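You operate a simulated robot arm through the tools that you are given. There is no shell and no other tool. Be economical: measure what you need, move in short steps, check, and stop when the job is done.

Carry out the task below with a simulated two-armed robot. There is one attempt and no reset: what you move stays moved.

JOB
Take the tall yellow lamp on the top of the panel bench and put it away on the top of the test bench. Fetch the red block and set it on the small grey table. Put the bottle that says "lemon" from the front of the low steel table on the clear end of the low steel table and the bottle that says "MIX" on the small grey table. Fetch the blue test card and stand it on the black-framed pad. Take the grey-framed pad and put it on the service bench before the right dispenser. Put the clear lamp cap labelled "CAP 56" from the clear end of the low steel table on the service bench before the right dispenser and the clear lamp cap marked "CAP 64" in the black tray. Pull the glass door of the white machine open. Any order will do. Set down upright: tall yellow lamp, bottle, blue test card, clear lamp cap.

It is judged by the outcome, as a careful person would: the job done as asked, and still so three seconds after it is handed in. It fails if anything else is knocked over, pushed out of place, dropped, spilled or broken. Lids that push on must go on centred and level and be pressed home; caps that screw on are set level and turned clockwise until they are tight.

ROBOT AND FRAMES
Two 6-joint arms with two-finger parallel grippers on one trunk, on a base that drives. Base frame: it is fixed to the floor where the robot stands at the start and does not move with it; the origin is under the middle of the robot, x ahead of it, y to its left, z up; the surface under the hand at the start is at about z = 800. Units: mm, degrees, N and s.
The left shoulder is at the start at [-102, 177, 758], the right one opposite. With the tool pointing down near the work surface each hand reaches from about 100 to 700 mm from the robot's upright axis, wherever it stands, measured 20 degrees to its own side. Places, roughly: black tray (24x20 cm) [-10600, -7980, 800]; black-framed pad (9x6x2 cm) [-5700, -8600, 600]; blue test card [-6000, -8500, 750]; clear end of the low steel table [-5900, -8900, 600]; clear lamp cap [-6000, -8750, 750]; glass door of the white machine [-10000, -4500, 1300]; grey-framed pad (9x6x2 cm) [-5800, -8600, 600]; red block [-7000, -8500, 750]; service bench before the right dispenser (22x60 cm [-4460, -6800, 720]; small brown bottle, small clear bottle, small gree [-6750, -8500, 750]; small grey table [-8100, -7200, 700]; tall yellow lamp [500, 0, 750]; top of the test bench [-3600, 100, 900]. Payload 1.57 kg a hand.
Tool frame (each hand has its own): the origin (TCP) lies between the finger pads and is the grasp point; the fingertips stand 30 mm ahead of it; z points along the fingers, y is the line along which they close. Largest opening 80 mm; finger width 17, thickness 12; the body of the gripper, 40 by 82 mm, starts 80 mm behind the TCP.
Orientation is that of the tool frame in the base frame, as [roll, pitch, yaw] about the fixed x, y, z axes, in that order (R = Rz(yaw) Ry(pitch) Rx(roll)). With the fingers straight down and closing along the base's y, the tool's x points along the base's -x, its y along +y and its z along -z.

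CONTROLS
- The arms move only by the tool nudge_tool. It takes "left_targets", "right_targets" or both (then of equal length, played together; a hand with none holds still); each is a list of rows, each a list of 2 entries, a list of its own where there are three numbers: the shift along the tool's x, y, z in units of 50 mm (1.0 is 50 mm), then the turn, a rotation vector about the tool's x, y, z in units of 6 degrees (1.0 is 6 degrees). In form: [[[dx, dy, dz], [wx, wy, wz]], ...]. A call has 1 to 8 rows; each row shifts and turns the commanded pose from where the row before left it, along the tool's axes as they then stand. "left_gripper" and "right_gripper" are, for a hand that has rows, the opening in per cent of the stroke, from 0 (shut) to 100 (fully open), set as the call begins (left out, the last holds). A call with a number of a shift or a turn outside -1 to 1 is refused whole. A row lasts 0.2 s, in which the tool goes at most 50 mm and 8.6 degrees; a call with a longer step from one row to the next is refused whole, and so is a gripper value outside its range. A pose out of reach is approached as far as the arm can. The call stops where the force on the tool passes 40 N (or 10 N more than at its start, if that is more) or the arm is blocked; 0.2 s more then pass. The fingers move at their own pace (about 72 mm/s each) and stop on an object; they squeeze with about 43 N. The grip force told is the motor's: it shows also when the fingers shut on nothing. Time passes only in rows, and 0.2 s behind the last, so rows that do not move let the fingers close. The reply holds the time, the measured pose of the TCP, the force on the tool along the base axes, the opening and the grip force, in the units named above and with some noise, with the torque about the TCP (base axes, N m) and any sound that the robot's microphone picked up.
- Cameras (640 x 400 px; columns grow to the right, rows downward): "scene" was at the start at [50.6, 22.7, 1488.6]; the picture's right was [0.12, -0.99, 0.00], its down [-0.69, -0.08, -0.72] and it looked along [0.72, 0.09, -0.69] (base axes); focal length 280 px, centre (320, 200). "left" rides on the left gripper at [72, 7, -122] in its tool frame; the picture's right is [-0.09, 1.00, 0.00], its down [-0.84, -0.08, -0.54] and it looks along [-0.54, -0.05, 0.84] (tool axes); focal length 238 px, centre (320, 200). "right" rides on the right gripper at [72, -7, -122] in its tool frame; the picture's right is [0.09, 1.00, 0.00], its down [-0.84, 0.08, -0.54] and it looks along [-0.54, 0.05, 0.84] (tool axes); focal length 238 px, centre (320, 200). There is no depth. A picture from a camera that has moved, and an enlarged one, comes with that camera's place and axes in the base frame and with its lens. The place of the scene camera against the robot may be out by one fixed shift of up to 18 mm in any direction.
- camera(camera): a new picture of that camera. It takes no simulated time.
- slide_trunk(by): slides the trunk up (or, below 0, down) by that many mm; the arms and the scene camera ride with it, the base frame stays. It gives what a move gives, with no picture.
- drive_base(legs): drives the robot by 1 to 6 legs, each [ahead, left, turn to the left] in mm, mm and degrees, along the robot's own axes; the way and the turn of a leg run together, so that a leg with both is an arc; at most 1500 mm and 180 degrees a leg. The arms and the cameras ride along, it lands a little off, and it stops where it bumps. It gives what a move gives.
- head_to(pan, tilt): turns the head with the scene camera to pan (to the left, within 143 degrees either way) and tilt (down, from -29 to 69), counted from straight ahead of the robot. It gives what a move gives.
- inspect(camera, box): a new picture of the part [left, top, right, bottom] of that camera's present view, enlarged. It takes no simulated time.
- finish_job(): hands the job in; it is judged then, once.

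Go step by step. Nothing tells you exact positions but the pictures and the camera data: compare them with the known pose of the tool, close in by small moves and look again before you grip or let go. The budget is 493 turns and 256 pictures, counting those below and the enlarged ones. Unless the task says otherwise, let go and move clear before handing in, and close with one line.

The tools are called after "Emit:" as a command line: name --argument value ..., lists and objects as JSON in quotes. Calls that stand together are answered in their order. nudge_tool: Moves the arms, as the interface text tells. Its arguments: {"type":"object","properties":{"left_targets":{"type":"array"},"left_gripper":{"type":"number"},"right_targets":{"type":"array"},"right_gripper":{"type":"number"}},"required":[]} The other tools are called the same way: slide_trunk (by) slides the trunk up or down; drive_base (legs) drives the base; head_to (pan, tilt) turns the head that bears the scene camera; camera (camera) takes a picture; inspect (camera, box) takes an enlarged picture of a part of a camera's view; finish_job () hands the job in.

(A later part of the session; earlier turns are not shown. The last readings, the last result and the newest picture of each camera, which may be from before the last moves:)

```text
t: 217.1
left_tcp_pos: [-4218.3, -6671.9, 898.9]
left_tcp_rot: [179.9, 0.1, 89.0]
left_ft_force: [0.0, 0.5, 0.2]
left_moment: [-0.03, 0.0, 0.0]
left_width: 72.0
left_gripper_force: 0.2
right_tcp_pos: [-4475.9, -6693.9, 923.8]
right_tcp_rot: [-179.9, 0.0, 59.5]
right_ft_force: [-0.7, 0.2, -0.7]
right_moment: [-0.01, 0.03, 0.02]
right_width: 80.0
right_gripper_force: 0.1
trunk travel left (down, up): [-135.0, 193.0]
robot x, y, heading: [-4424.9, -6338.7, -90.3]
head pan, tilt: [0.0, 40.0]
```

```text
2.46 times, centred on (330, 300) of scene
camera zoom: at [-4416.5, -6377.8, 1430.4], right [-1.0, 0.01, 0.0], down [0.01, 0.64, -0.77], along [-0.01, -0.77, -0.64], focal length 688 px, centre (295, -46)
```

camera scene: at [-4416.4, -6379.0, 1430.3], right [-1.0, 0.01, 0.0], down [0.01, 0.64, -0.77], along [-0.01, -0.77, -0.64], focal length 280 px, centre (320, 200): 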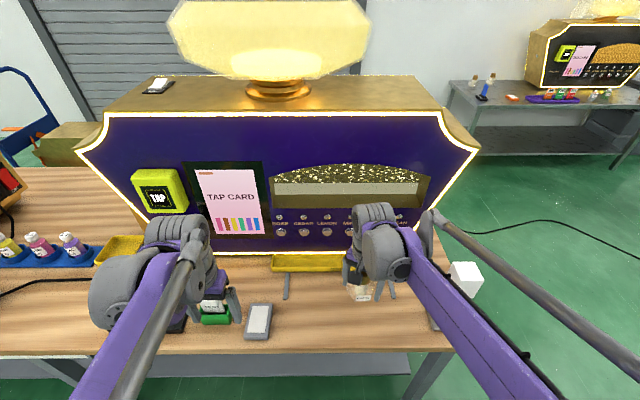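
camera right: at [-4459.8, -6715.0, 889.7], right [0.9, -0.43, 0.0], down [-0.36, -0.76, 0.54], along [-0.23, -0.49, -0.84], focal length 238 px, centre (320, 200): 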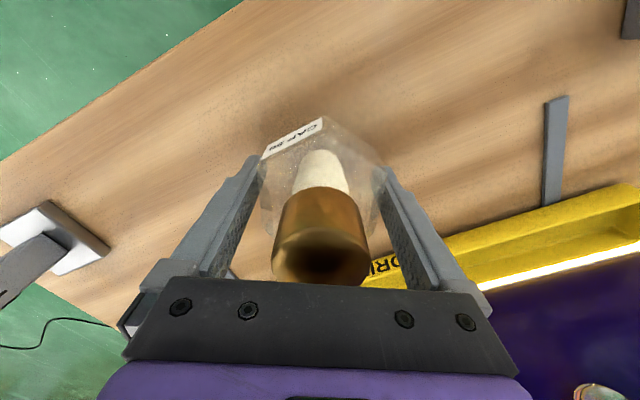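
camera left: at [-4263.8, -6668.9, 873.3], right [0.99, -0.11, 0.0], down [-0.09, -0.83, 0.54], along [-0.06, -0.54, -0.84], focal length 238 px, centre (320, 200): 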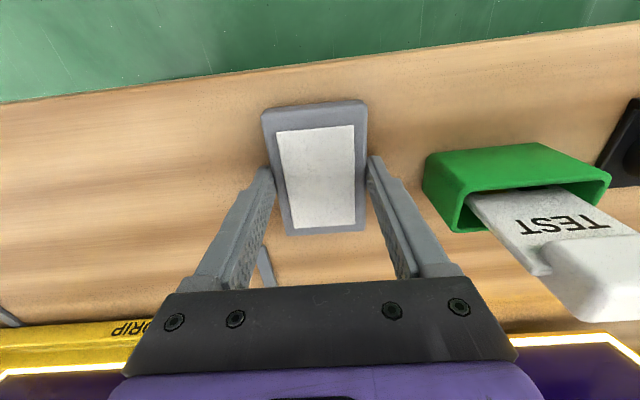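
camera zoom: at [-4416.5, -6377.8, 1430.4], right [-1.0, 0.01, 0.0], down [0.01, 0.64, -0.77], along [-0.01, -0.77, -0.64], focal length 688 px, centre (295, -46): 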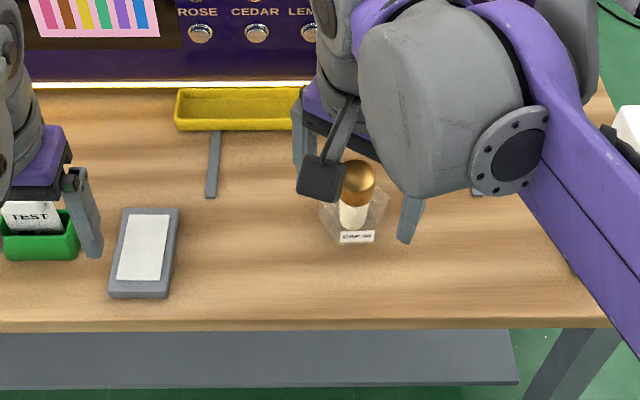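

Both placed. I back off, raise the trunk and return to the low steel table for the bottles.

Emit:
drive_base --legs '[[-320, 0, 0.4], [0, -200, 0]]'

Emit:
slide_trunk --by 190

Emit:
nudge_tool --right_targets '[[[0, -0.3, 0], [0, 0, -1]], [[0, -0.3, 0], [0, 0, -1]], [[0, -0.3, 0], [0, 0, -1]], [[0, -0.3, 0], [0, 0, -1]], [[0, -0.3, 0], [0, 0, -1]]]' --left_targets '[[[0, -0.3, 0], [0, 0, 0]], [[0, -0.3, 0], [0, 0, 0]], [[0, -0.3, 0], [0, 0, 0]], [[0, 0, 0], [0, 0, 0]], [[0, 0, 0], [0, 0, 0]]]' --left_gripper 100

Emit:
drive_base --legs '[[700, -740, 0], [0, -700, 0], [550, -600, 0], [500, 0, 0]]'

Emit:
camera --camera "scene"

```text
t: 221.2
left_tcp_pos: [-4414.5, -6350.5, 898.7]
left_tcp_rot: [179.9, 0.1, 89.5]
left_ft_force: [-0.3, -0.9, -0.3]
left_moment: [-0.02, 0.0, 0.01]
left_width: 72.1
left_gripper_force: 0.1
right_tcp_pos: [-4672.3, -6373.7, 923.1]
right_tcp_rot: [-180.0, 0.0, 60.2]
right_ft_force: [0.4, 0.3, -1.0]
right_moment: [0.0, 0.0, -0.02]
right_width: 79.9
right_gripper_force: 0.0
trunk travel left (down, up): [-135.0, 193.0]
robot x, y, heading: [-4622.1, -6015.4, -89.9]
head pan, tilt: [0.0, 40.0]
```

```text
t: 223.3
left_tcp_pos: [-4414.6, -6350.3, 1087.6]
left_tcp_rot: [180.0, 0.0, 89.5]
left_ft_force: [-0.1, 0.3, -0.4]
left_moment: [-0.04, 0.01, -0.01]
left_width: 72.0
left_gripper_force: 0.1
right_tcp_pos: [-4671.6, -6373.4, 1114.8]
right_tcp_rot: [179.9, 0.0, 60.1]
right_ft_force: [-0.1, -0.2, 0.0]
right_moment: [-0.04, -0.01, 0.02]
right_width: 79.9
right_gripper_force: 0.0
trunk travel left (down, up): [-325.0, 3.0]
robot x, y, heading: [-4623.3, -6012.5, -89.9]
head pan, tilt: [0.0, 40.0]
```

```text
t: 224.5
left_tcp_pos: [-4460.4, -6351.2, 1088.5]
left_tcp_rot: [180.0, 0.2, 89.4]
left_ft_force: [0.1, -0.3, -0.2]
left_moment: [0.03, 0.02, 0.0]
left_width: 80.1
left_gripper_force: 0.1
right_tcp_pos: [-4742.9, -6352.3, 1113.3]
right_tcp_rot: [-179.9, 0.0, 90.2]
right_ft_force: [0.2, 1.2, -0.3]
right_moment: [-0.04, 0.01, -0.02]
right_width: 80.1
right_gripper_force: 0.1
trunk travel left (down, up): [-325.0, 3.0]
robot x, y, heading: [-4627.2, -6020.2, -89.8]
head pan, tilt: [0.0, 40.0]
```

```text
t: 245.4
left_tcp_pos: [-6476.6, -8143.3, 1087.7]
left_tcp_rot: [179.9, 0.1, 89.6]
left_ft_force: [0.1, 0.6, 0.5]
left_moment: [-0.03, 0.0, -0.01]
left_width: 79.8
left_gripper_force: 0.1
right_tcp_pos: [-6758.2, -8143.7, 1113.8]
right_tcp_rot: [179.9, 0.0, 90.3]
right_ft_force: [-0.2, 0.2, -0.4]
right_moment: [-0.02, -0.02, 0.03]
right_width: 79.9
right_gripper_force: 0.0
trunk travel left (down, up): [-325.0, 3.0]
robot x, y, heading: [-6641.2, -7810.8, -89.5]
head pan, tilt: [0.0, 40.0]
```

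```text
175 pictures are left
camera scene: at [-6632.3, -7836.9, 1623.7], right [-1.0, 0.0, 0.0], down [0.0, 0.64, -0.77], along [0.0, -0.77, -0.64], focal length 280 px, centre (320, 200)
```

scene: 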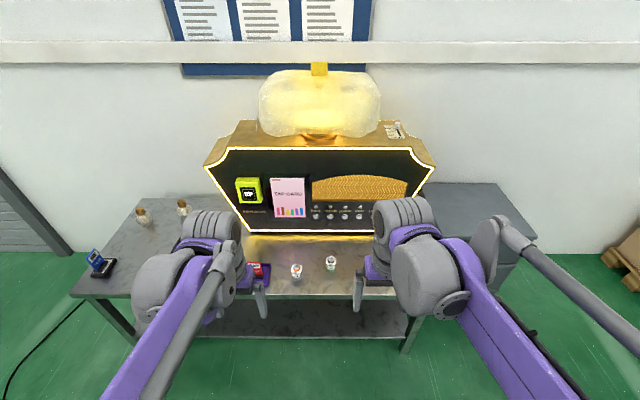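

Emit:
drive_base --legs '[[385, 0, -0.5]]'

Emit:
slide_trunk --by -230

Emit:
camera --camera "scene"

Emit:
camera --camera "right"

Emit:
camera --camera "left"

```text
t: 247.9
left_tcp_pos: [-6480.0, -8533.7, 1089.1]
left_tcp_rot: [179.9, 0.2, 89.1]
left_ft_force: [-0.5, -0.8, -0.4]
left_moment: [-0.01, -0.02, 0.02]
left_width: 80.1
left_gripper_force: 0.0
right_tcp_pos: [-6760.6, -8533.4, 1112.5]
right_tcp_rot: [-179.9, 0.0, 89.8]
right_ft_force: [-0.9, 0.7, 0.3]
right_moment: [-0.01, 0.0, -0.02]
right_width: 80.0
right_gripper_force: 0.1
trunk travel left (down, up): [-325.0, 3.0]
robot x, y, heading: [-6638.1, -8199.2, -90.3]
head pan, tilt: [0.0, 40.0]
```

```text
t: 250.3
left_tcp_pos: [-6479.5, -8534.3, 858.7]
left_tcp_rot: [179.9, 0.2, 89.1]
left_ft_force: [0.2, -0.9, 1.5]
left_moment: [0.01, -0.02, -0.03]
left_width: 80.0
left_gripper_force: 0.1
right_tcp_pos: [-6761.1, -8532.8, 882.9]
right_tcp_rot: [180.0, 0.0, 89.8]
right_ft_force: [0.0, 0.0, 0.0]
right_moment: [-0.02, 0.02, 0.0]
right_width: 80.0
right_gripper_force: 0.1
trunk travel left (down, up): [-95.0, 233.0]
robot x, y, heading: [-6640.8, -8200.9, -90.2]
head pan, tilt: [0.0, 40.0]
```

```text
174 pictures are left
camera scene: at [-6632.8, -8252.5, 1387.0], right [-1.0, 0.0, 0.0], down [0.0, 0.64, -0.77], along [0.0, -0.77, -0.64], focal length 280 px, centre (320, 200)
```

scene: 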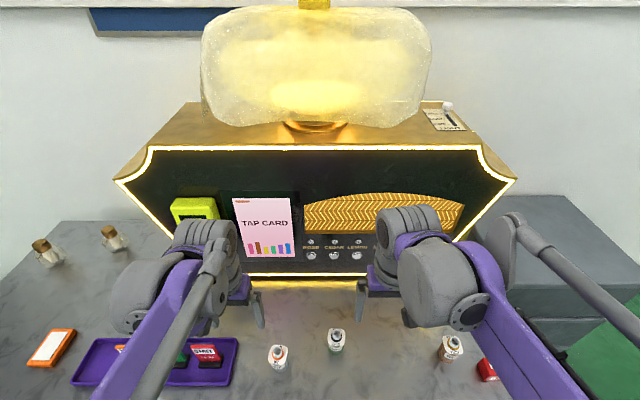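

```text
173 pictures are left
camera right: at [-6767.5, -8461.2, 1007.2], right [1.0, 0.09, 0.0], down [0.07, -0.84, 0.54], along [0.05, -0.54, -0.84], focal length 238 px, centre (320, 200)
```

right: 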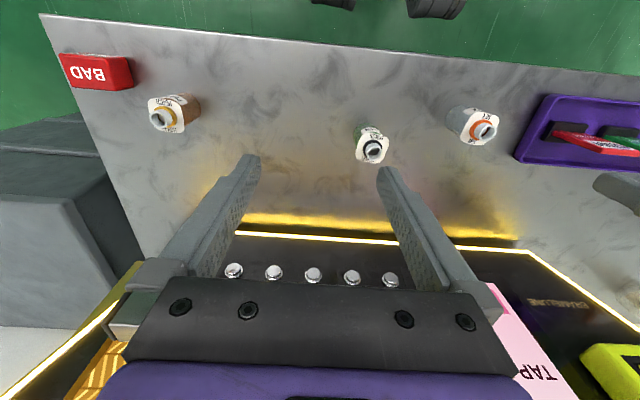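

```text
172 pictures are left
camera left: at [-6472.4, -8462.0, 982.0], right [0.99, -0.11, 0.0], down [-0.09, -0.83, 0.54], along [-0.06, -0.54, -0.84], focal length 238 px, centre (320, 200)
```

left: 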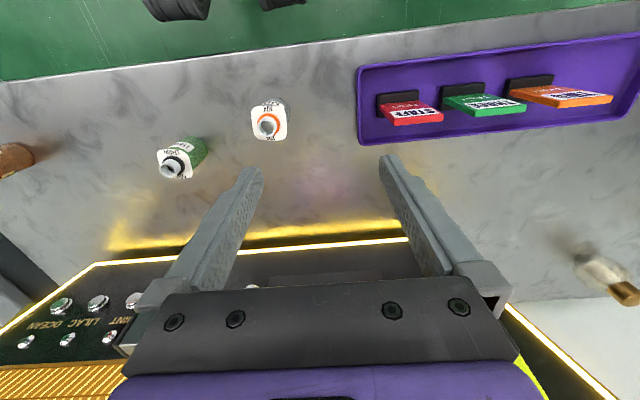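

Emit:
inspect --camera "scene" --box '[255, 315, 375, 390]'

Emit:
inspect --camera "right" --box '[50, 30, 250, 155]'

Emit:
inspect --camera "left" --box '[140, 80, 300, 190]'

Emit:
inspect --camera "scene" --box '[420, 320, 520, 390]'

```text
5.33 times, centred on (315, 352) of scene
camera zoom: at [-6632.8, -8252.5, 1387.0], right [-1.0, 0.0, 0.0], down [0.0, 0.64, -0.77], along [0.0, -0.77, -0.64], focal length 1491 px, centre (347, -613)
```

zoom: 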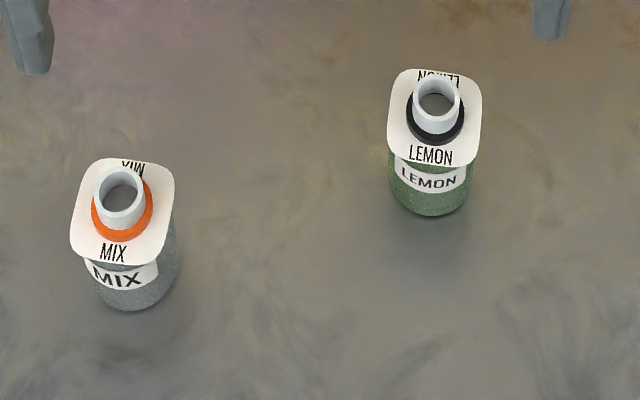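

```text
3.20 times, centred on (150, 92) of right
camera zoom: at [-6767.5, -8461.2, 1007.2], right [1.0, 0.09, 0.0], down [0.07, -0.84, 0.54], along [0.05, -0.54, -0.84], focal length 763 px, centre (864, 544)
```

zoom: 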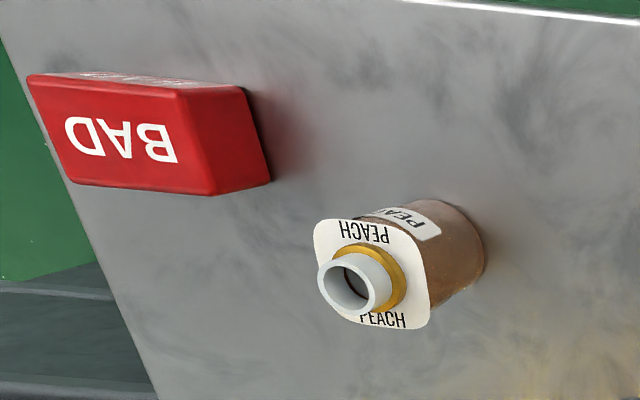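

```text
3.64 times, centred on (220, 135) of left
camera zoom: at [-6472.4, -8462.0, 982.0], right [0.99, -0.11, 0.0], down [-0.09, -0.83, 0.54], along [-0.06, -0.54, -0.84], focal length 867 px, centre (684, 436)
```

zoom: 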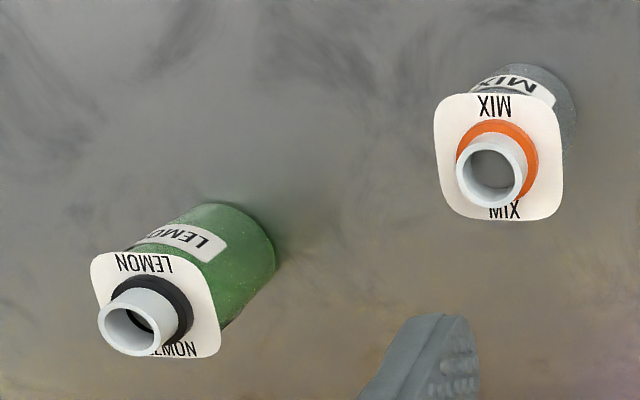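

```text
5.71 times, centred on (470, 355) of scene
camera zoom: at [-6632.8, -8252.5, 1387.0], right [-1.0, 0.0, 0.0], down [0.0, 0.64, -0.77], along [0.0, -0.77, -0.64], focal length 1597 px, centre (-537, -686)
```

zoom: 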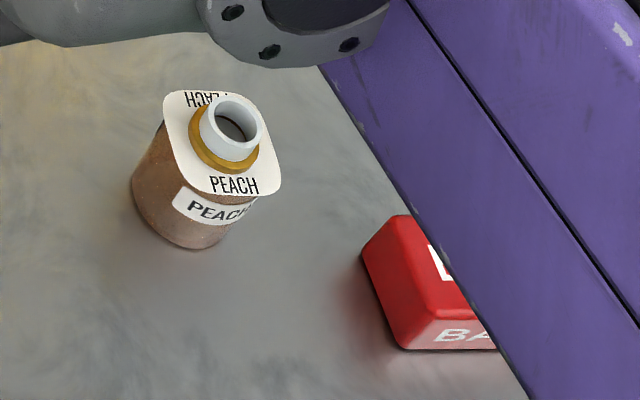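

Labels read: green = LEMON, grey = MIX, brown = PEACH. The left hand will take LEMON by its neck (top ≈ 698); the right hand moves aside.

Emit:
nudge_tool --left_targets '[[[-0.1, -0.67, 0], [0, 0, 0]], [[-0.12, -0.67, 0], [0, 0, 0]], [[-0.13, -0.67, 0.2], [0, 0, 0]], [[-0.13, -0.67, 0.2], [0, 0, 0]], [[-0.13, -0.67, 0.4], [0, 0, 0]], [[-0.13, -0.67, 0.4], [0, 0, 0]]]' --right_targets '[[[0.2, -0.8, -0.5], [0, 0, 0]], [[0.2, -0.8, -0.5], [0, 0, 0]], [[0.2, -0.8, 0], [0, 0, 0]], [[0.2, 0, 0], [0, 0, 0]], [[0, 0, 0], [0, 0, 0]], [[0, 0, 0], [0, 0, 0]]]'

Emit:
camera --camera "left"

```text
t: 251.7
left_tcp_pos: [-6680.9, -8566.7, 796.9]
left_tcp_rot: [179.9, 0.1, 89.2]
left_ft_force: [0.0, -0.3, -0.7]
left_moment: [0.02, -0.01, 0.03]
left_width: 80.0
left_gripper_force: 0.1
right_tcp_pos: [-6881.5, -8493.3, 932.7]
right_tcp_rot: [179.9, -0.1, 89.9]
right_ft_force: [0.2, 0.0, -0.1]
right_moment: [0.04, -0.02, 0.0]
right_width: 79.8
right_gripper_force: 0.0
trunk travel left (down, up): [-95.0, 233.0]
robot x, y, heading: [-6640.2, -8199.4, -90.5]
head pan, tilt: [0.0, 40.0]
```

```text
167 pictures are left
camera left: at [-6673.2, -8494.2, 919.8], right [0.99, -0.11, 0.0], down [-0.09, -0.83, 0.54], along [-0.06, -0.54, -0.84], focal length 238 px, centre (320, 200)
```

left: 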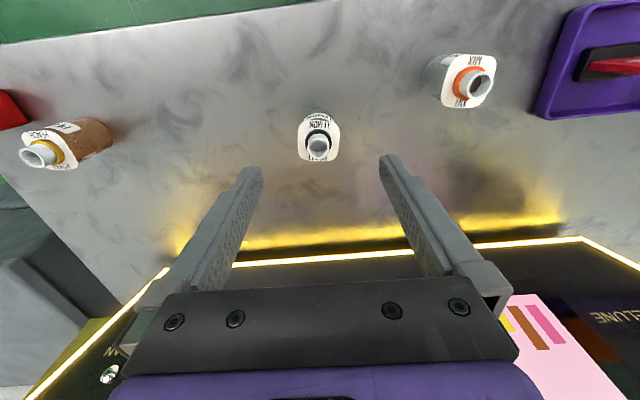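

Emit:
nudge_tool --left_targets '[[[-0.16, -0.03, 0.6], [0, 0, 0]], [[0, 0, 0.6], [0, 0, 0]], [[0, 0, 0.3], [0, 0, 0]]]'

Emit:
inspect --camera "left" --box '[200, 80, 440, 230]'

```text
t: 252.5
left_tcp_pos: [-6681.4, -8575.9, 722.8]
left_tcp_rot: [180.0, 0.1, 89.1]
left_ft_force: [0.1, 0.8, 0.0]
left_moment: [-0.02, 0.02, 0.01]
left_width: 79.9
left_gripper_force: 0.0
right_tcp_pos: [-6881.7, -8494.2, 934.5]
right_tcp_rot: [-180.0, 0.0, 89.7]
right_ft_force: [-0.3, -0.4, 0.6]
right_moment: [0.0, 0.0, -0.01]
right_width: 80.3
right_gripper_force: 0.2
trunk travel left (down, up): [-95.0, 233.0]
robot x, y, heading: [-6638.9, -8194.1, -90.3]
head pan, tilt: [0.0, 40.0]
```

```text
2.67 times, centred on (320, 155) of left
camera zoom: at [-6674.9, -8503.1, 846.6], right [0.99, -0.11, 0.0], down [-0.09, -0.83, 0.54], along [-0.06, -0.54, -0.84], focal length 636 px, centre (320, 320)
```

zoom: 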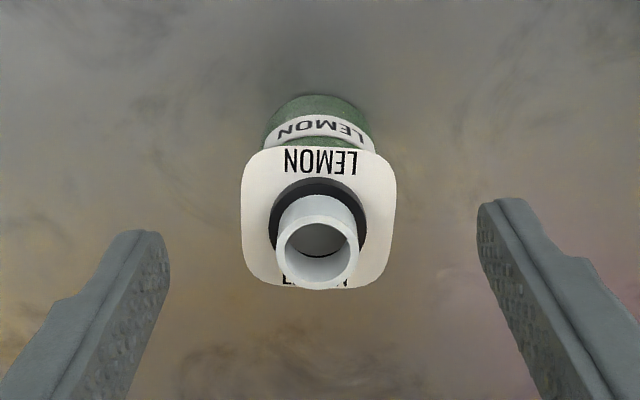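

Emit:
nudge_tool --left_targets '[[[0, 0.02, 0.1], [0, 0, 0]], [[0, 0, 0], [0, 0, 0]]]'

Emit:
nudge_tool --left_targets '[[[0, 0, 0], [0, 0, 0]], [[0, 0, 0], [0, 0, 0]], [[0, 0, 0], [0, 0, 0]], [[0, 0, 0], [0, 0, 0]]]' --left_gripper 0

Emit:
inspect --camera "left" --box '[200, 80, 440, 230]'

Emit:
inspect --camera "scene" --box '[240, 280, 440, 400]'

```text
t: 253.1
left_tcp_pos: [-6680.5, -8576.3, 718.9]
left_tcp_rot: [179.8, 0.1, 89.1]
left_ft_force: [0.1, -1.0, 0.4]
left_moment: [-0.02, -0.02, 0.01]
left_width: 80.2
left_gripper_force: 0.0
right_tcp_pos: [-6881.9, -8494.1, 934.4]
right_tcp_rot: [-180.0, 0.0, 89.7]
right_ft_force: [-0.7, -0.1, 0.3]
right_moment: [-0.01, 0.02, -0.02]
right_width: 79.9
right_gripper_force: 0.0
trunk travel left (down, up): [-95.0, 233.0]
robot x, y, heading: [-6639.3, -8201.0, -90.3]
head pan, tilt: [0.0, 40.0]
```

```text
t: 254.1
left_tcp_pos: [-6681.8, -8577.1, 719.1]
left_tcp_rot: [179.9, 0.1, 89.1]
left_ft_force: [-0.1, -0.4, -0.7]
left_moment: [0.02, -0.03, 0.0]
left_width: 19.7
left_gripper_force: 33.7
right_tcp_pos: [-6882.7, -8494.2, 933.9]
right_tcp_rot: [-179.9, -0.1, 89.7]
right_ft_force: [0.4, 0.5, 0.3]
right_moment: [-0.02, -0.01, 0.0]
right_width: 79.7
right_gripper_force: 0.1
trunk travel left (down, up): [-95.0, 233.0]
robot x, y, heading: [-6639.0, -8199.2, -90.4]
head pan, tilt: [0.0, 40.0]
```

```text
2.67 times, centred on (320, 155) of left
camera zoom: at [-6673.8, -8503.8, 842.4], right [0.99, -0.11, 0.0], down [-0.09, -0.83, 0.54], along [-0.06, -0.54, -0.84], focal length 636 px, centre (320, 320)
```

zoom: 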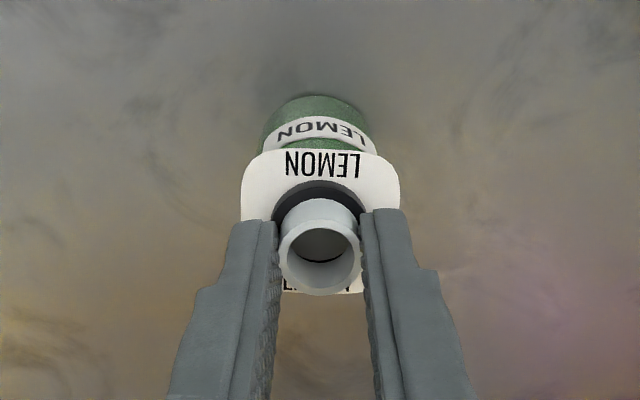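

```text
3.20 times, centred on (340, 340) of scene
camera zoom: at [-6632.8, -8252.6, 1386.9], right [-1.0, 0.0, 0.0], down [0.0, 0.64, -0.77], along [0.0, -0.77, -0.64], focal length 894 px, centre (256, -248)
```

zoom: 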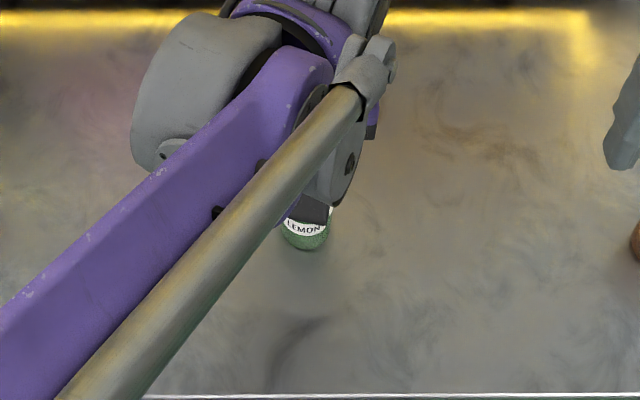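

Emit:
nudge_tool --left_targets '[[[0, 0, -0.4], [0, 0, 0]], [[0, 0, -1], [0, 0, 0]], [[0, 0, -1], [0, 0, 0]], [[0, 0, -1], [0, 0, 0]], [[0.3, 0.6, -0.6], [0, 0, 0]], [[0.3, 0.8, 0], [0, 0, 0]], [[0, 0.8, 0], [0, 0, 0]]]' --right_targets '[[[0, 0.5, 0], [0, 0, 0]], [[0, 0.5, 0], [0, 0, 0]], [[0, 0.5, 0], [0, 0, 0]], [[0, 0.4, 0], [0, 0, 0]], [[0, 0, 0], [0, 0, 0]], [[0, 0, 0], [0, 0, 0]], [[0, 0, 0], [0, 0, 0]]]'

Emit:
drive_base --legs '[[0, 740, 0.4]]'

Emit:
camera --camera "scene"

Emit:
camera --camera "left"

```text
t: 255.7
left_tcp_pos: [-6570.8, -8547.2, 916.1]
left_tcp_rot: [180.0, 0.2, 89.2]
left_ft_force: [0.0, 0.4, -0.1]
left_moment: [0.03, 0.0, -0.01]
left_width: 19.9
left_gripper_force: 34.1
right_tcp_pos: [-6785.9, -8494.2, 934.4]
right_tcp_rot: [-180.0, 0.0, 89.8]
right_ft_force: [-0.4, 1.0, -0.9]
right_moment: [-0.01, 0.0, -0.02]
right_width: 80.1
right_gripper_force: 0.0
trunk travel left (down, up): [-95.0, 233.0]
robot x, y, heading: [-6638.5, -8200.9, -90.3]
head pan, tilt: [0.0, 40.0]
```

```text
t: 262.6
left_tcp_pos: [-5826.6, -8543.2, 915.5]
left_tcp_rot: [179.9, 0.0, 90.0]
left_ft_force: [0.4, 0.0, -0.8]
left_moment: [0.0, 0.0, 0.0]
left_width: 19.9
left_gripper_force: 33.9
right_tcp_pos: [-6040.7, -8494.0, 934.0]
right_tcp_rot: [-180.0, 0.0, 90.5]
right_ft_force: [-0.4, 0.2, -0.9]
right_moment: [0.01, 0.0, -0.01]
right_width: 79.9
right_gripper_force: 0.0
trunk travel left (down, up): [-95.0, 233.0]
robot x, y, heading: [-5895.7, -8198.7, -89.3]
head pan, tilt: [0.0, 40.0]
```

```text
163 pictures are left
camera scene: at [-5892.0, -8250.6, 1386.9], right [-1.0, -0.01, 0.0], down [-0.01, 0.64, -0.77], along [0.01, -0.77, -0.64], focal length 280 px, centre (320, 200)
```

scene: 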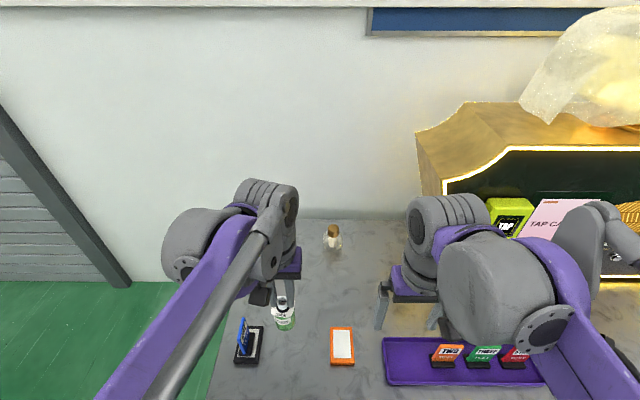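

```text
162 pictures are left
camera left: at [-5819.9, -8471.4, 1039.2], right [1.0, -0.09, 0.0], down [-0.08, -0.84, 0.54], along [-0.05, -0.54, -0.84], focal length 238 px, centre (320, 200)
```

left: 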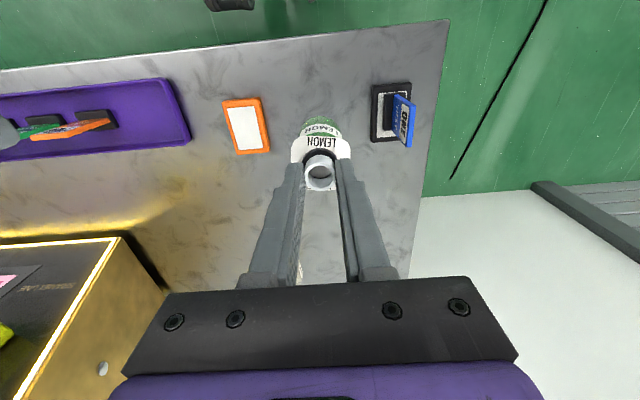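

Emit:
nudge_tool --left_targets '[[[-0.8, -0.08, 0], [0, 0, 0]], [[-0.8, -0.08, 0], [0, 0, 0]], [[-0.8, -0.08, 0], [0, 0, 0]], [[-0.8, -0.08, 0], [0, 0, 0]], [[-0.8, -0.08, 0], [0, 0, 0]], [[-0.8, -0.08, 0.5], [0, 0, 0]], [[0, 0, 0.8], [0, 0, 0]]]'

Emit:
camera --camera "left"

Emit:
camera --camera "scene"

```text
t: 264.2
left_tcp_pos: [-5851.2, -8783.0, 849.5]
left_tcp_rot: [179.9, 0.2, 89.9]
left_ft_force: [0.0, -0.1, -1.3]
left_moment: [0.01, 0.0, 0.01]
left_width: 19.8
left_gripper_force: 33.8
right_tcp_pos: [-6042.3, -8492.6, 934.9]
right_tcp_rot: [180.0, -0.1, 90.6]
right_ft_force: [0.4, -0.9, -0.2]
right_moment: [-0.03, -0.02, 0.0]
right_width: 79.8
right_gripper_force: 0.1
trunk travel left (down, up): [-95.0, 233.0]
robot x, y, heading: [-5901.1, -8198.9, -89.5]
head pan, tilt: [0.0, 40.0]
```

```text
161 pictures are left
camera left: at [-5844.5, -8711.2, 973.8], right [1.0, -0.09, 0.0], down [-0.08, -0.84, 0.54], along [-0.05, -0.54, -0.84], focal length 238 px, centre (320, 200)
```

left: 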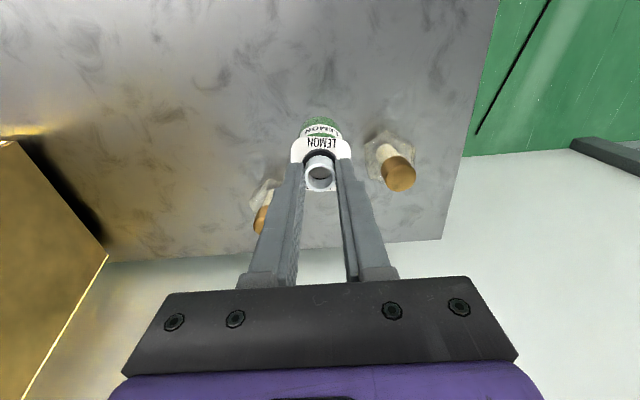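

```text
160 pictures are left
camera scene: at [-5892.1, -8249.9, 1387.0], right [-1.0, -0.01, 0.0], down [-0.01, 0.64, -0.77], along [0.01, -0.77, -0.64], focal length 280 px, centre (320, 200)
```

scene: 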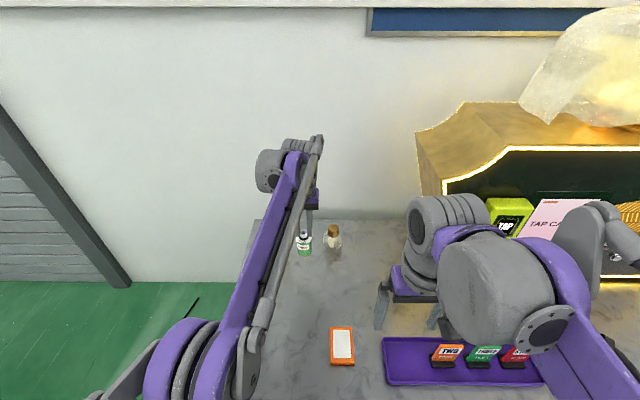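

Emit:
nudge_tool --left_targets '[[[0.1, -0.55, 0.4], [0, 0, 0]], [[0, 0, 0.8], [0, 0, 0]], [[0, 0, 0.8], [0, 0, 0]], [[0, 0, 0.35], [0, 0, 0]], [[0, 0, 0.08], [0, 0, 0]], [[0, 0, 0.04], [0, 0, 0]]]'

Emit:
nudge_tool --left_targets '[[[0, 0, 0.04], [0, 0, 0]], [[0, 0, 0.04], [0, 0, 0]]]'

```text
t: 265.6
left_tcp_pos: [-5877.6, -8779.2, 727.0]
left_tcp_rot: [179.9, 0.1, 90.0]
left_ft_force: [-0.1, -0.6, 0.0]
left_moment: [-0.02, 0.01, -0.02]
left_width: 19.6
left_gripper_force: 33.6
right_tcp_pos: [-6041.7, -8494.1, 934.8]
right_tcp_rot: [180.0, 0.0, 90.6]
right_ft_force: [-0.6, -0.6, -0.4]
right_moment: [-0.01, 0.01, -0.01]
right_width: 79.9
right_gripper_force: 0.0
trunk travel left (down, up): [-95.0, 233.0]
robot x, y, heading: [-5899.9, -8197.8, -89.3]
head pan, tilt: [0.0, 40.0]
```

```text
t: 266.2
left_tcp_pos: [-5877.8, -8779.4, 723.2]
left_tcp_rot: [179.9, 0.0, 90.1]
left_ft_force: [-0.2, -0.1, -0.9]
left_moment: [0.01, 0.01, -0.05]
left_width: 19.9
left_gripper_force: 33.4
right_tcp_pos: [-6042.1, -8493.4, 934.3]
right_tcp_rot: [-180.0, 0.0, 90.6]
right_ft_force: [-0.7, -0.3, -0.1]
right_moment: [-0.03, -0.04, 0.02]
right_width: 80.2
right_gripper_force: 0.1
trunk travel left (down, up): [-95.0, 233.0]
robot x, y, heading: [-5899.2, -8193.2, -89.5]
head pan, tilt: [0.0, 40.0]
```

Emit:
nudge_tool --left_targets '[[[0, 0, 0.04], [0, 0, 0]], [[0, 0, 0.03], [0, 0, 0]]]'

Emit:
nudge_tool --left_targets '[[[0, 0, 0.03], [0, 0, 0]]]'

```text
t: 266.8
left_tcp_pos: [-5877.6, -8779.1, 720.0]
left_tcp_rot: [179.9, 0.1, 90.0]
left_ft_force: [0.1, -0.5, -0.5]
left_moment: [0.01, -0.01, -0.01]
left_width: 19.9
left_gripper_force: 33.5
right_tcp_pos: [-6041.9, -8493.9, 935.1]
right_tcp_rot: [180.0, 0.1, 90.6]
right_ft_force: [-0.6, -0.9, 0.2]
right_moment: [-0.01, -0.01, -0.03]
right_width: 80.0
right_gripper_force: 0.2
trunk travel left (down, up): [-95.0, 233.0]
robot x, y, heading: [-5904.1, -8194.9, -89.4]
head pan, tilt: [0.0, 40.0]
```

```text
t: 267.2
left_tcp_pos: [-5877.1, -8779.5, 718.8]
left_tcp_rot: [179.9, 0.2, 90.0]
left_ft_force: [-0.2, 0.4, -1.0]
left_moment: [0.0, -0.01, 0.01]
left_width: 19.5
left_gripper_force: 33.4
right_tcp_pos: [-6042.1, -8494.4, 935.6]
right_tcp_rot: [-179.9, 0.0, 90.6]
right_ft_force: [-0.2, -0.4, -0.2]
right_moment: [0.0, 0.0, 0.0]
right_width: 80.1
right_gripper_force: 0.1
trunk travel left (down, up): [-95.0, 233.0]
robot x, y, heading: [-5898.6, -8197.5, -89.3]
head pan, tilt: [0.0, 40.0]
```

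Emit:
nudge_tool --left_targets '[[[0, 0, 0.03], [0, 0, 0]]]'

Emit:
nudge_tool --left_targets '[[[0, 0, 0.03], [0, 0, 0]]]'

```text
t: 267.6
left_tcp_pos: [-5876.8, -8779.2, 718.2]
left_tcp_rot: [179.9, 0.1, 90.0]
left_ft_force: [-0.8, -3.2, 11.3]
left_moment: [-0.27, 0.06, 0.01]
left_width: 19.6
left_gripper_force: 33.7
right_tcp_pos: [-6040.9, -8494.2, 934.8]
right_tcp_rot: [-179.9, -0.1, 90.6]
right_ft_force: [-0.2, -0.7, 0.2]
right_moment: [0.0, 0.0, -0.01]
right_width: 80.0
right_gripper_force: 0.1
trunk travel left (down, up): [-95.0, 233.0]
robot x, y, heading: [-5897.0, -8195.7, -89.6]
head pan, tilt: [0.0, 40.0]
```

```text
t: 268.0
left_tcp_pos: [-5877.2, -8779.8, 717.5]
left_tcp_rot: [179.9, 0.2, 90.0]
left_ft_force: [0.1, -4.9, 26.6]
left_moment: [-0.44, 0.0, -0.01]
left_width: 19.5
left_gripper_force: 33.3
right_tcp_pos: [-6040.9, -8493.2, 934.2]
right_tcp_rot: [-179.9, 0.1, 90.5]
right_ft_force: [-0.3, 1.2, -0.6]
right_moment: [0.01, 0.0, -0.01]
right_width: 79.9
right_gripper_force: 0.0
trunk travel left (down, up): [-95.0, 233.0]
robot x, y, heading: [-5899.5, -8197.0, -89.4]
head pan, tilt: [0.0, 40.0]
```

Emit:
nudge_tool --left_targets '[[[0, 0, -0.02], [0, 0, 0]], [[0, 0, 0], [0, 0, 0]], [[0, 0, 0], [0, 0, 0]]]' --left_gripper 70

Emit:
nudge_tool --left_targets '[[[0, 0, -0.7], [0, 0, 0]], [[0, 0, -1], [0, 0, 0]], [[0, 0, -1], [0, 0, 0]], [[0, 0.5, 0], [0, 0, 0]], [[0, 0.5, 0], [0, 0, 0]], [[0, 0.5, 0], [0, 0, 0]]]' --left_gripper 100

Emit:
camera --camera "left"

Emit:
inspect --camera "scene" --box '[220, 190, 420, 310]'

```text
t: 268.8
left_tcp_pos: [-5875.3, -8778.6, 716.6]
left_tcp_rot: [180.0, 0.1, 90.0]
left_ft_force: [0.1, 0.2, -0.3]
left_moment: [0.01, 0.01, -0.01]
left_width: 55.9
left_gripper_force: 0.0
right_tcp_pos: [-6041.4, -8493.7, 935.5]
right_tcp_rot: [-180.0, 0.0, 90.6]
right_ft_force: [-0.1, -1.2, -0.2]
right_moment: [0.01, -0.03, 0.0]
right_width: 80.0
right_gripper_force: 0.1
trunk travel left (down, up): [-95.0, 233.0]
robot x, y, heading: [-5897.3, -8192.7, -89.0]
head pan, tilt: [0.0, 40.0]
```

```text
t: 270.2
left_tcp_pos: [-5801.4, -8779.9, 853.2]
left_tcp_rot: [179.9, 0.2, 89.9]
left_ft_force: [0.5, -0.7, -0.1]
left_moment: [0.01, -0.01, -0.01]
left_width: 80.1
left_gripper_force: 0.1
right_tcp_pos: [-6042.0, -8493.5, 934.9]
right_tcp_rot: [-179.9, 0.0, 90.6]
right_ft_force: [0.4, -0.7, -0.2]
right_moment: [0.02, 0.0, -0.01]
right_width: 80.1
right_gripper_force: 0.0
trunk travel left (down, up): [-95.0, 233.0]
robot x, y, heading: [-5902.3, -8194.8, -89.5]
head pan, tilt: [0.0, 40.0]
```

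```text
159 pictures are left
camera left: at [-5795.9, -8707.5, 976.3], right [1.0, -0.09, 0.0], down [-0.08, -0.84, 0.54], along [-0.05, -0.54, -0.84], focal length 238 px, centre (320, 200)
```

left: 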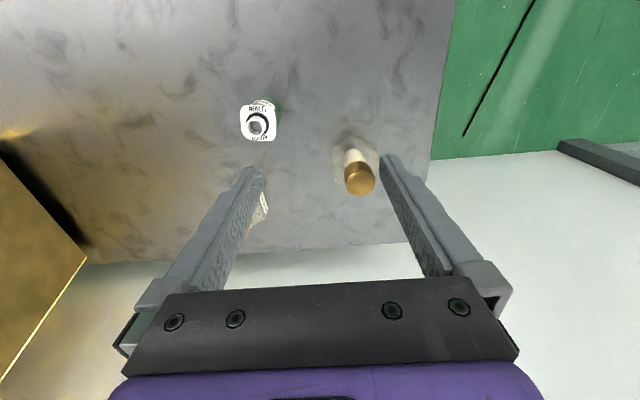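

```text
3.20 times, centred on (320, 250) of scene
camera zoom: at [-5891.7, -8250.6, 1386.9], right [-1.0, -0.01, 0.0], down [-0.01, 0.64, -0.77], along [0.01, -0.77, -0.64], focal length 894 px, centre (320, 40)
```

zoom: 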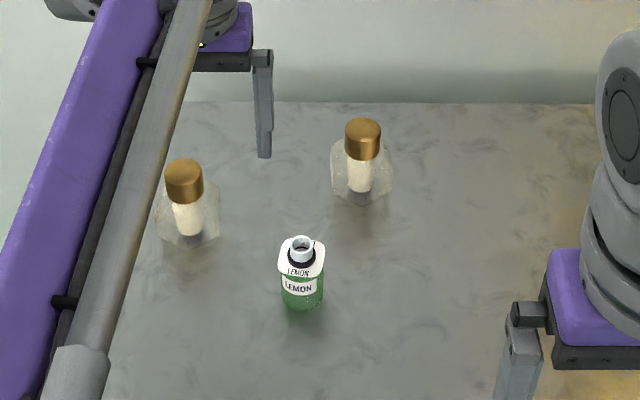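

Emit:
inspect --camera "left" --box '[230, 130, 400, 240]'

```text
3.64 times, centred on (315, 185) of left
camera zoom: at [-5795.9, -8707.5, 976.3], right [1.0, -0.09, 0.0], down [-0.08, -0.84, 0.54], along [-0.05, -0.54, -0.84], focal length 867 px, centre (338, 254)
```

zoom: 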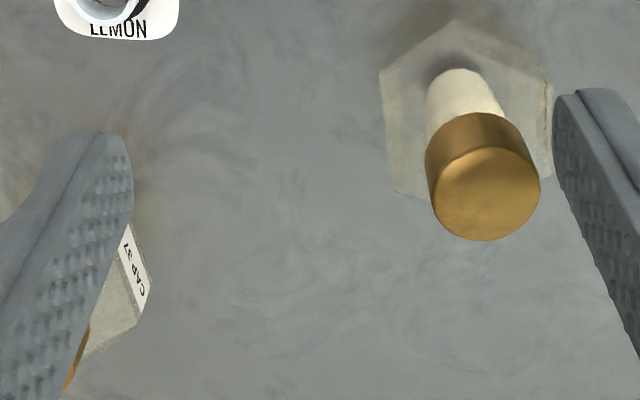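

Emit:
nudge_tool --left_targets '[[[0.6, 0.8, 0], [0, 0, 0]], [[0.6, 0.8, 0], [0, 0, 0]]]'

Emit:
inspect --camera "left" --box '[120, 140, 340, 270]'

```text
t: 270.8
left_tcp_pos: [-5721.6, -8718.5, 853.4]
left_tcp_rot: [179.9, 0.2, 89.9]
left_ft_force: [0.7, 0.1, 0.3]
left_moment: [-0.02, 0.02, 0.03]
left_width: 80.0
left_gripper_force: 0.1
right_tcp_pos: [-6042.8, -8493.5, 935.2]
right_tcp_rot: [-180.0, 0.1, 90.6]
right_ft_force: [0.0, -0.2, -0.5]
right_moment: [-0.04, -0.05, 0.0]
right_width: 80.0
right_gripper_force: 0.1
trunk travel left (down, up): [-95.0, 233.0]
robot x, y, heading: [-5898.7, -8197.1, -89.6]
head pan, tilt: [0.0, 40.0]
```

```text
2.91 times, centred on (230, 205) of left
camera zoom: at [-5716.1, -8646.1, 976.1], right [1.0, -0.09, 0.0], down [-0.08, -0.84, 0.54], along [-0.05, -0.54, -0.84], focal length 693 px, centre (582, 186)
```

zoom: 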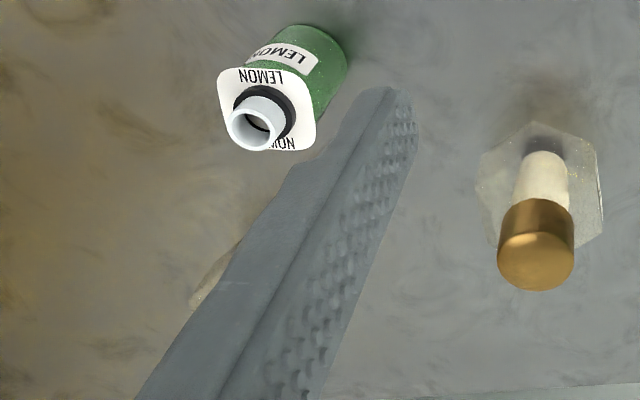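

Emit:
nudge_tool --left_targets '[[[-0.7, -0.4, 0], [0, 0, 0]], [[-0.7, -0.4, 0], [0, 0, 0]], [[-0.7, -0.4, 0], [0, 0, 0]], [[-0.7, -0.4, 0], [0, 0, 0]]]'

Emit:
camera --camera "left"

```text
t: 271.8
left_tcp_pos: [-5789.4, -8819.2, 841.3]
left_tcp_rot: [179.9, 0.2, 90.0]
left_ft_force: [-0.5, -0.3, -0.4]
left_moment: [-0.01, 0.0, 0.03]
left_width: 80.1
left_gripper_force: 0.1
left hand out of reach, approached as far as the arm can: row 3, 4
right_tcp_pos: [-6041.5, -8491.9, 936.0]
right_tcp_rot: [180.0, 0.0, 90.6]
right_ft_force: [-0.1, 0.0, 0.3]
right_moment: [0.01, -0.03, 0.03]
right_width: 80.1
right_gripper_force: 0.0
trunk travel left (down, up): [-95.0, 233.0]
robot x, y, heading: [-5897.2, -8196.9, -89.4]
head pan, tilt: [0.0, 40.0]
```

```text
155 pictures are left
camera left: at [-5784.1, -8746.4, 964.6], right [1.0, -0.09, 0.0], down [-0.08, -0.84, 0.54], along [-0.05, -0.54, -0.84], focal length 238 px, centre (320, 200)
```

left: 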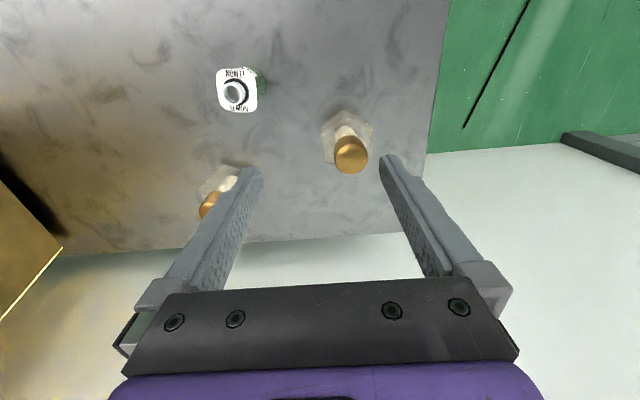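

Emit:
nudge_tool --left_targets '[[[0.5, 0.1, 0], [0, 0, 0]], [[0, 0, 0], [0, 0, 0]], [[0, 0, 0], [0, 0, 0]]]' --left_gripper 0

Emit:
inspect --camera "left" --box '[180, 100, 400, 250]'

```text
t: 272.6
left_tcp_pos: [-5784.9, -8793.6, 840.8]
left_tcp_rot: [180.0, 0.3, 90.1]
left_ft_force: [0.4, -0.4, -0.2]
left_moment: [0.0, 0.03, -0.02]
left_width: 0.1
left_gripper_force: 18.4
right_tcp_pos: [-6042.0, -8494.0, 934.5]
right_tcp_rot: [180.0, 0.0, 90.7]
right_ft_force: [0.3, -0.8, 0.1]
right_moment: [0.03, 0.05, 0.04]
right_width: 80.0
right_gripper_force: 0.0
trunk travel left (down, up): [-95.0, 233.0]
robot x, y, heading: [-5903.3, -8195.1, -89.4]
head pan, tilt: [0.0, 40.0]
```

```text
2.67 times, centred on (290, 175) of left
camera zoom: at [-5779.3, -8720.8, 964.2], right [1.0, -0.09, 0.0], down [-0.08, -0.84, 0.54], along [-0.05, -0.54, -0.84], focal length 636 px, centre (400, 267)
```

zoom: 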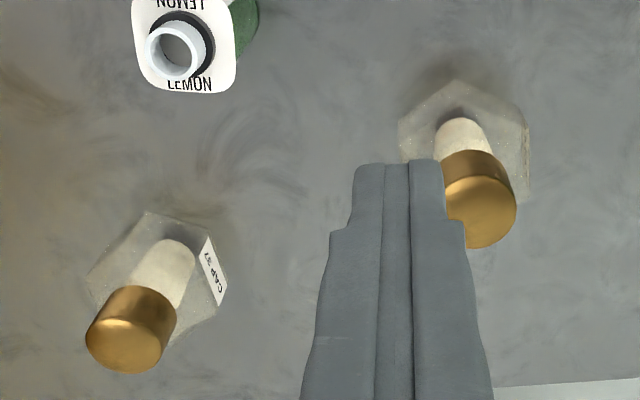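

Emit:
inspect --camera "left" --box '[205, 172, 265, 212]'

Emit:
inspect --camera "left" --box '[320, 125, 380, 175]'

```text
10.00 times, centred on (235, 192) of left
camera zoom: at [-5779.3, -8720.8, 964.2], right [1.0, -0.09, 0.0], down [-0.08, -0.84, 0.54], along [-0.05, -0.54, -0.84], focal length 2384 px, centre (1170, 280)
```

zoom: 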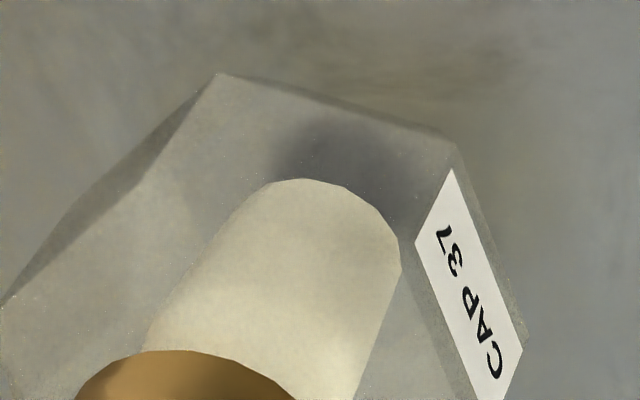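

```text
8.00 times, centred on (350, 150) of left
camera zoom: at [-5779.3, -8720.8, 964.2], right [1.0, -0.09, 0.0], down [-0.08, -0.84, 0.54], along [-0.05, -0.54, -0.84], focal length 1907 px, centre (80, 600)
```

zoom: 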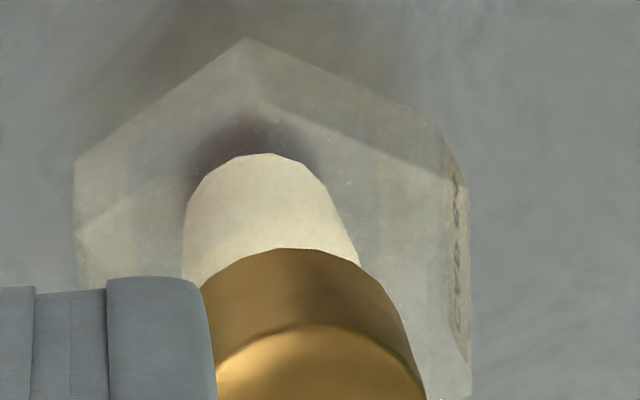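

The far one is CAP 37, so the left one should be CAP 64 (its label faces away). Its flats face ±x, so the left hand can grip it directly; I move a little closer first.

Emit:
nudge_tool --left_targets '[[[0.5, 0, -0.8], [0, 0, 0]], [[0.5, 0.3, -0.8], [0, 0, 0]], [[0, 0.2, 0], [0, 0, 0]]]' --left_gripper 100

Emit:
drive_base --legs '[[45, 40, -0.5]]'

Emit:
slide_trunk --by -75

Emit:
camera --camera "left"

```text
t: 273.4
left_tcp_pos: [-5761.1, -8743.4, 922.0]
left_tcp_rot: [179.9, 0.1, 89.9]
left_ft_force: [0.7, 0.1, 1.1]
left_moment: [-0.03, 0.02, -0.04]
left_width: 80.0
left_gripper_force: 0.1
right_tcp_pos: [-6041.9, -8494.7, 934.5]
right_tcp_rot: [-180.0, 0.0, 90.7]
right_ft_force: [0.2, 0.1, -0.4]
right_moment: [0.01, 0.03, 0.04]
right_width: 80.0
right_gripper_force: 0.1
trunk travel left (down, up): [-95.0, 233.0]
robot x, y, heading: [-5899.7, -8196.9, -89.5]
head pan, tilt: [0.0, 40.0]
```

```text
t: 274.4
left_tcp_pos: [-5727.5, -8789.9, 922.4]
left_tcp_rot: [179.9, 0.1, 89.4]
left_ft_force: [0.6, 0.4, -0.2]
left_moment: [0.02, -0.01, -0.01]
left_width: 80.0
left_gripper_force: 0.0
right_tcp_pos: [-6004.3, -8537.8, 934.1]
right_tcp_rot: [180.0, 0.0, 90.0]
right_ft_force: [-0.9, 0.2, 0.1]
right_moment: [0.01, 0.0, -0.03]
right_width: 79.8
right_gripper_force: 0.1
trunk travel left (down, up): [-95.0, 233.0]
robot x, y, heading: [-5860.4, -8242.4, -89.8]
head pan, tilt: [0.0, 40.0]
```

```text
t: 275.6
left_tcp_pos: [-5726.5, -8790.0, 847.0]
left_tcp_rot: [179.8, 0.1, 89.4]
left_ft_force: [-1.0, -0.9, -0.3]
left_moment: [0.0, -0.01, 0.0]
left_width: 79.9
left_gripper_force: 0.1
right_tcp_pos: [-6003.4, -8536.5, 860.0]
right_tcp_rot: [180.0, -0.1, 90.2]
right_ft_force: [1.3, 0.4, -0.1]
right_moment: [0.0, -0.01, 0.03]
right_width: 79.9
right_gripper_force: 0.0
trunk travel left (down, up): [-20.0, 308.0]
robot x, y, heading: [-5862.8, -8241.2, -89.8]
head pan, tilt: [0.0, 40.0]
```

```text
151 pictures are left
camera left: at [-5720.0, -8716.7, 970.6], right [0.99, -0.1, 0.0], down [-0.09, -0.83, 0.54], along [-0.05, -0.54, -0.84], focal length 238 px, centre (320, 200)
```

left: 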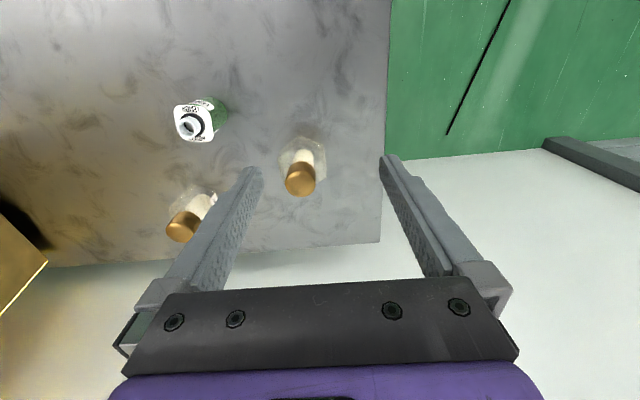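

Emit:
nudge_tool --left_targets '[[[-0.62, -0.3, 0], [0, 0, 0]], [[-0.62, -0.3, 0.2], [0, 0, 0]], [[0, 0, 0.8], [0, 0, 0]], [[0, 0, 0.7], [0, 0, 0]]]'

Emit:
inspect --camera "left" --box '[200, 80, 440, 230]'

```text
t: 276.6
left_tcp_pos: [-5751.4, -8833.8, 760.6]
left_tcp_rot: [179.9, 0.1, 89.5]
left_ft_force: [0.0, -0.5, -0.7]
left_moment: [0.02, 0.0, -0.02]
left_width: 80.3
left_gripper_force: 0.0
left hand out of reach, approached as far as the arm can: row 2
right_tcp_pos: [-6003.9, -8536.9, 859.7]
right_tcp_rot: [179.9, 0.1, 90.1]
right_ft_force: [0.3, 0.2, 0.2]
right_moment: [0.01, -0.02, 0.01]
right_width: 80.0
right_gripper_force: 0.0
trunk travel left (down, up): [-20.0, 308.0]
robot x, y, heading: [-5858.3, -8239.1, -89.8]
head pan, tilt: [0.0, 40.0]
```

```text
2.67 times, centred on (320, 155) of left
camera zoom: at [-5745.1, -8760.6, 883.8], right [0.99, -0.1, 0.0], down [-0.09, -0.83, 0.54], along [-0.05, -0.54, -0.84], focal length 636 px, centre (320, 320)
```

zoom: 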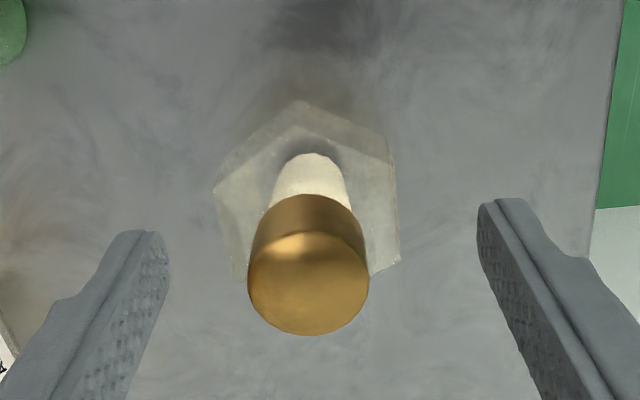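

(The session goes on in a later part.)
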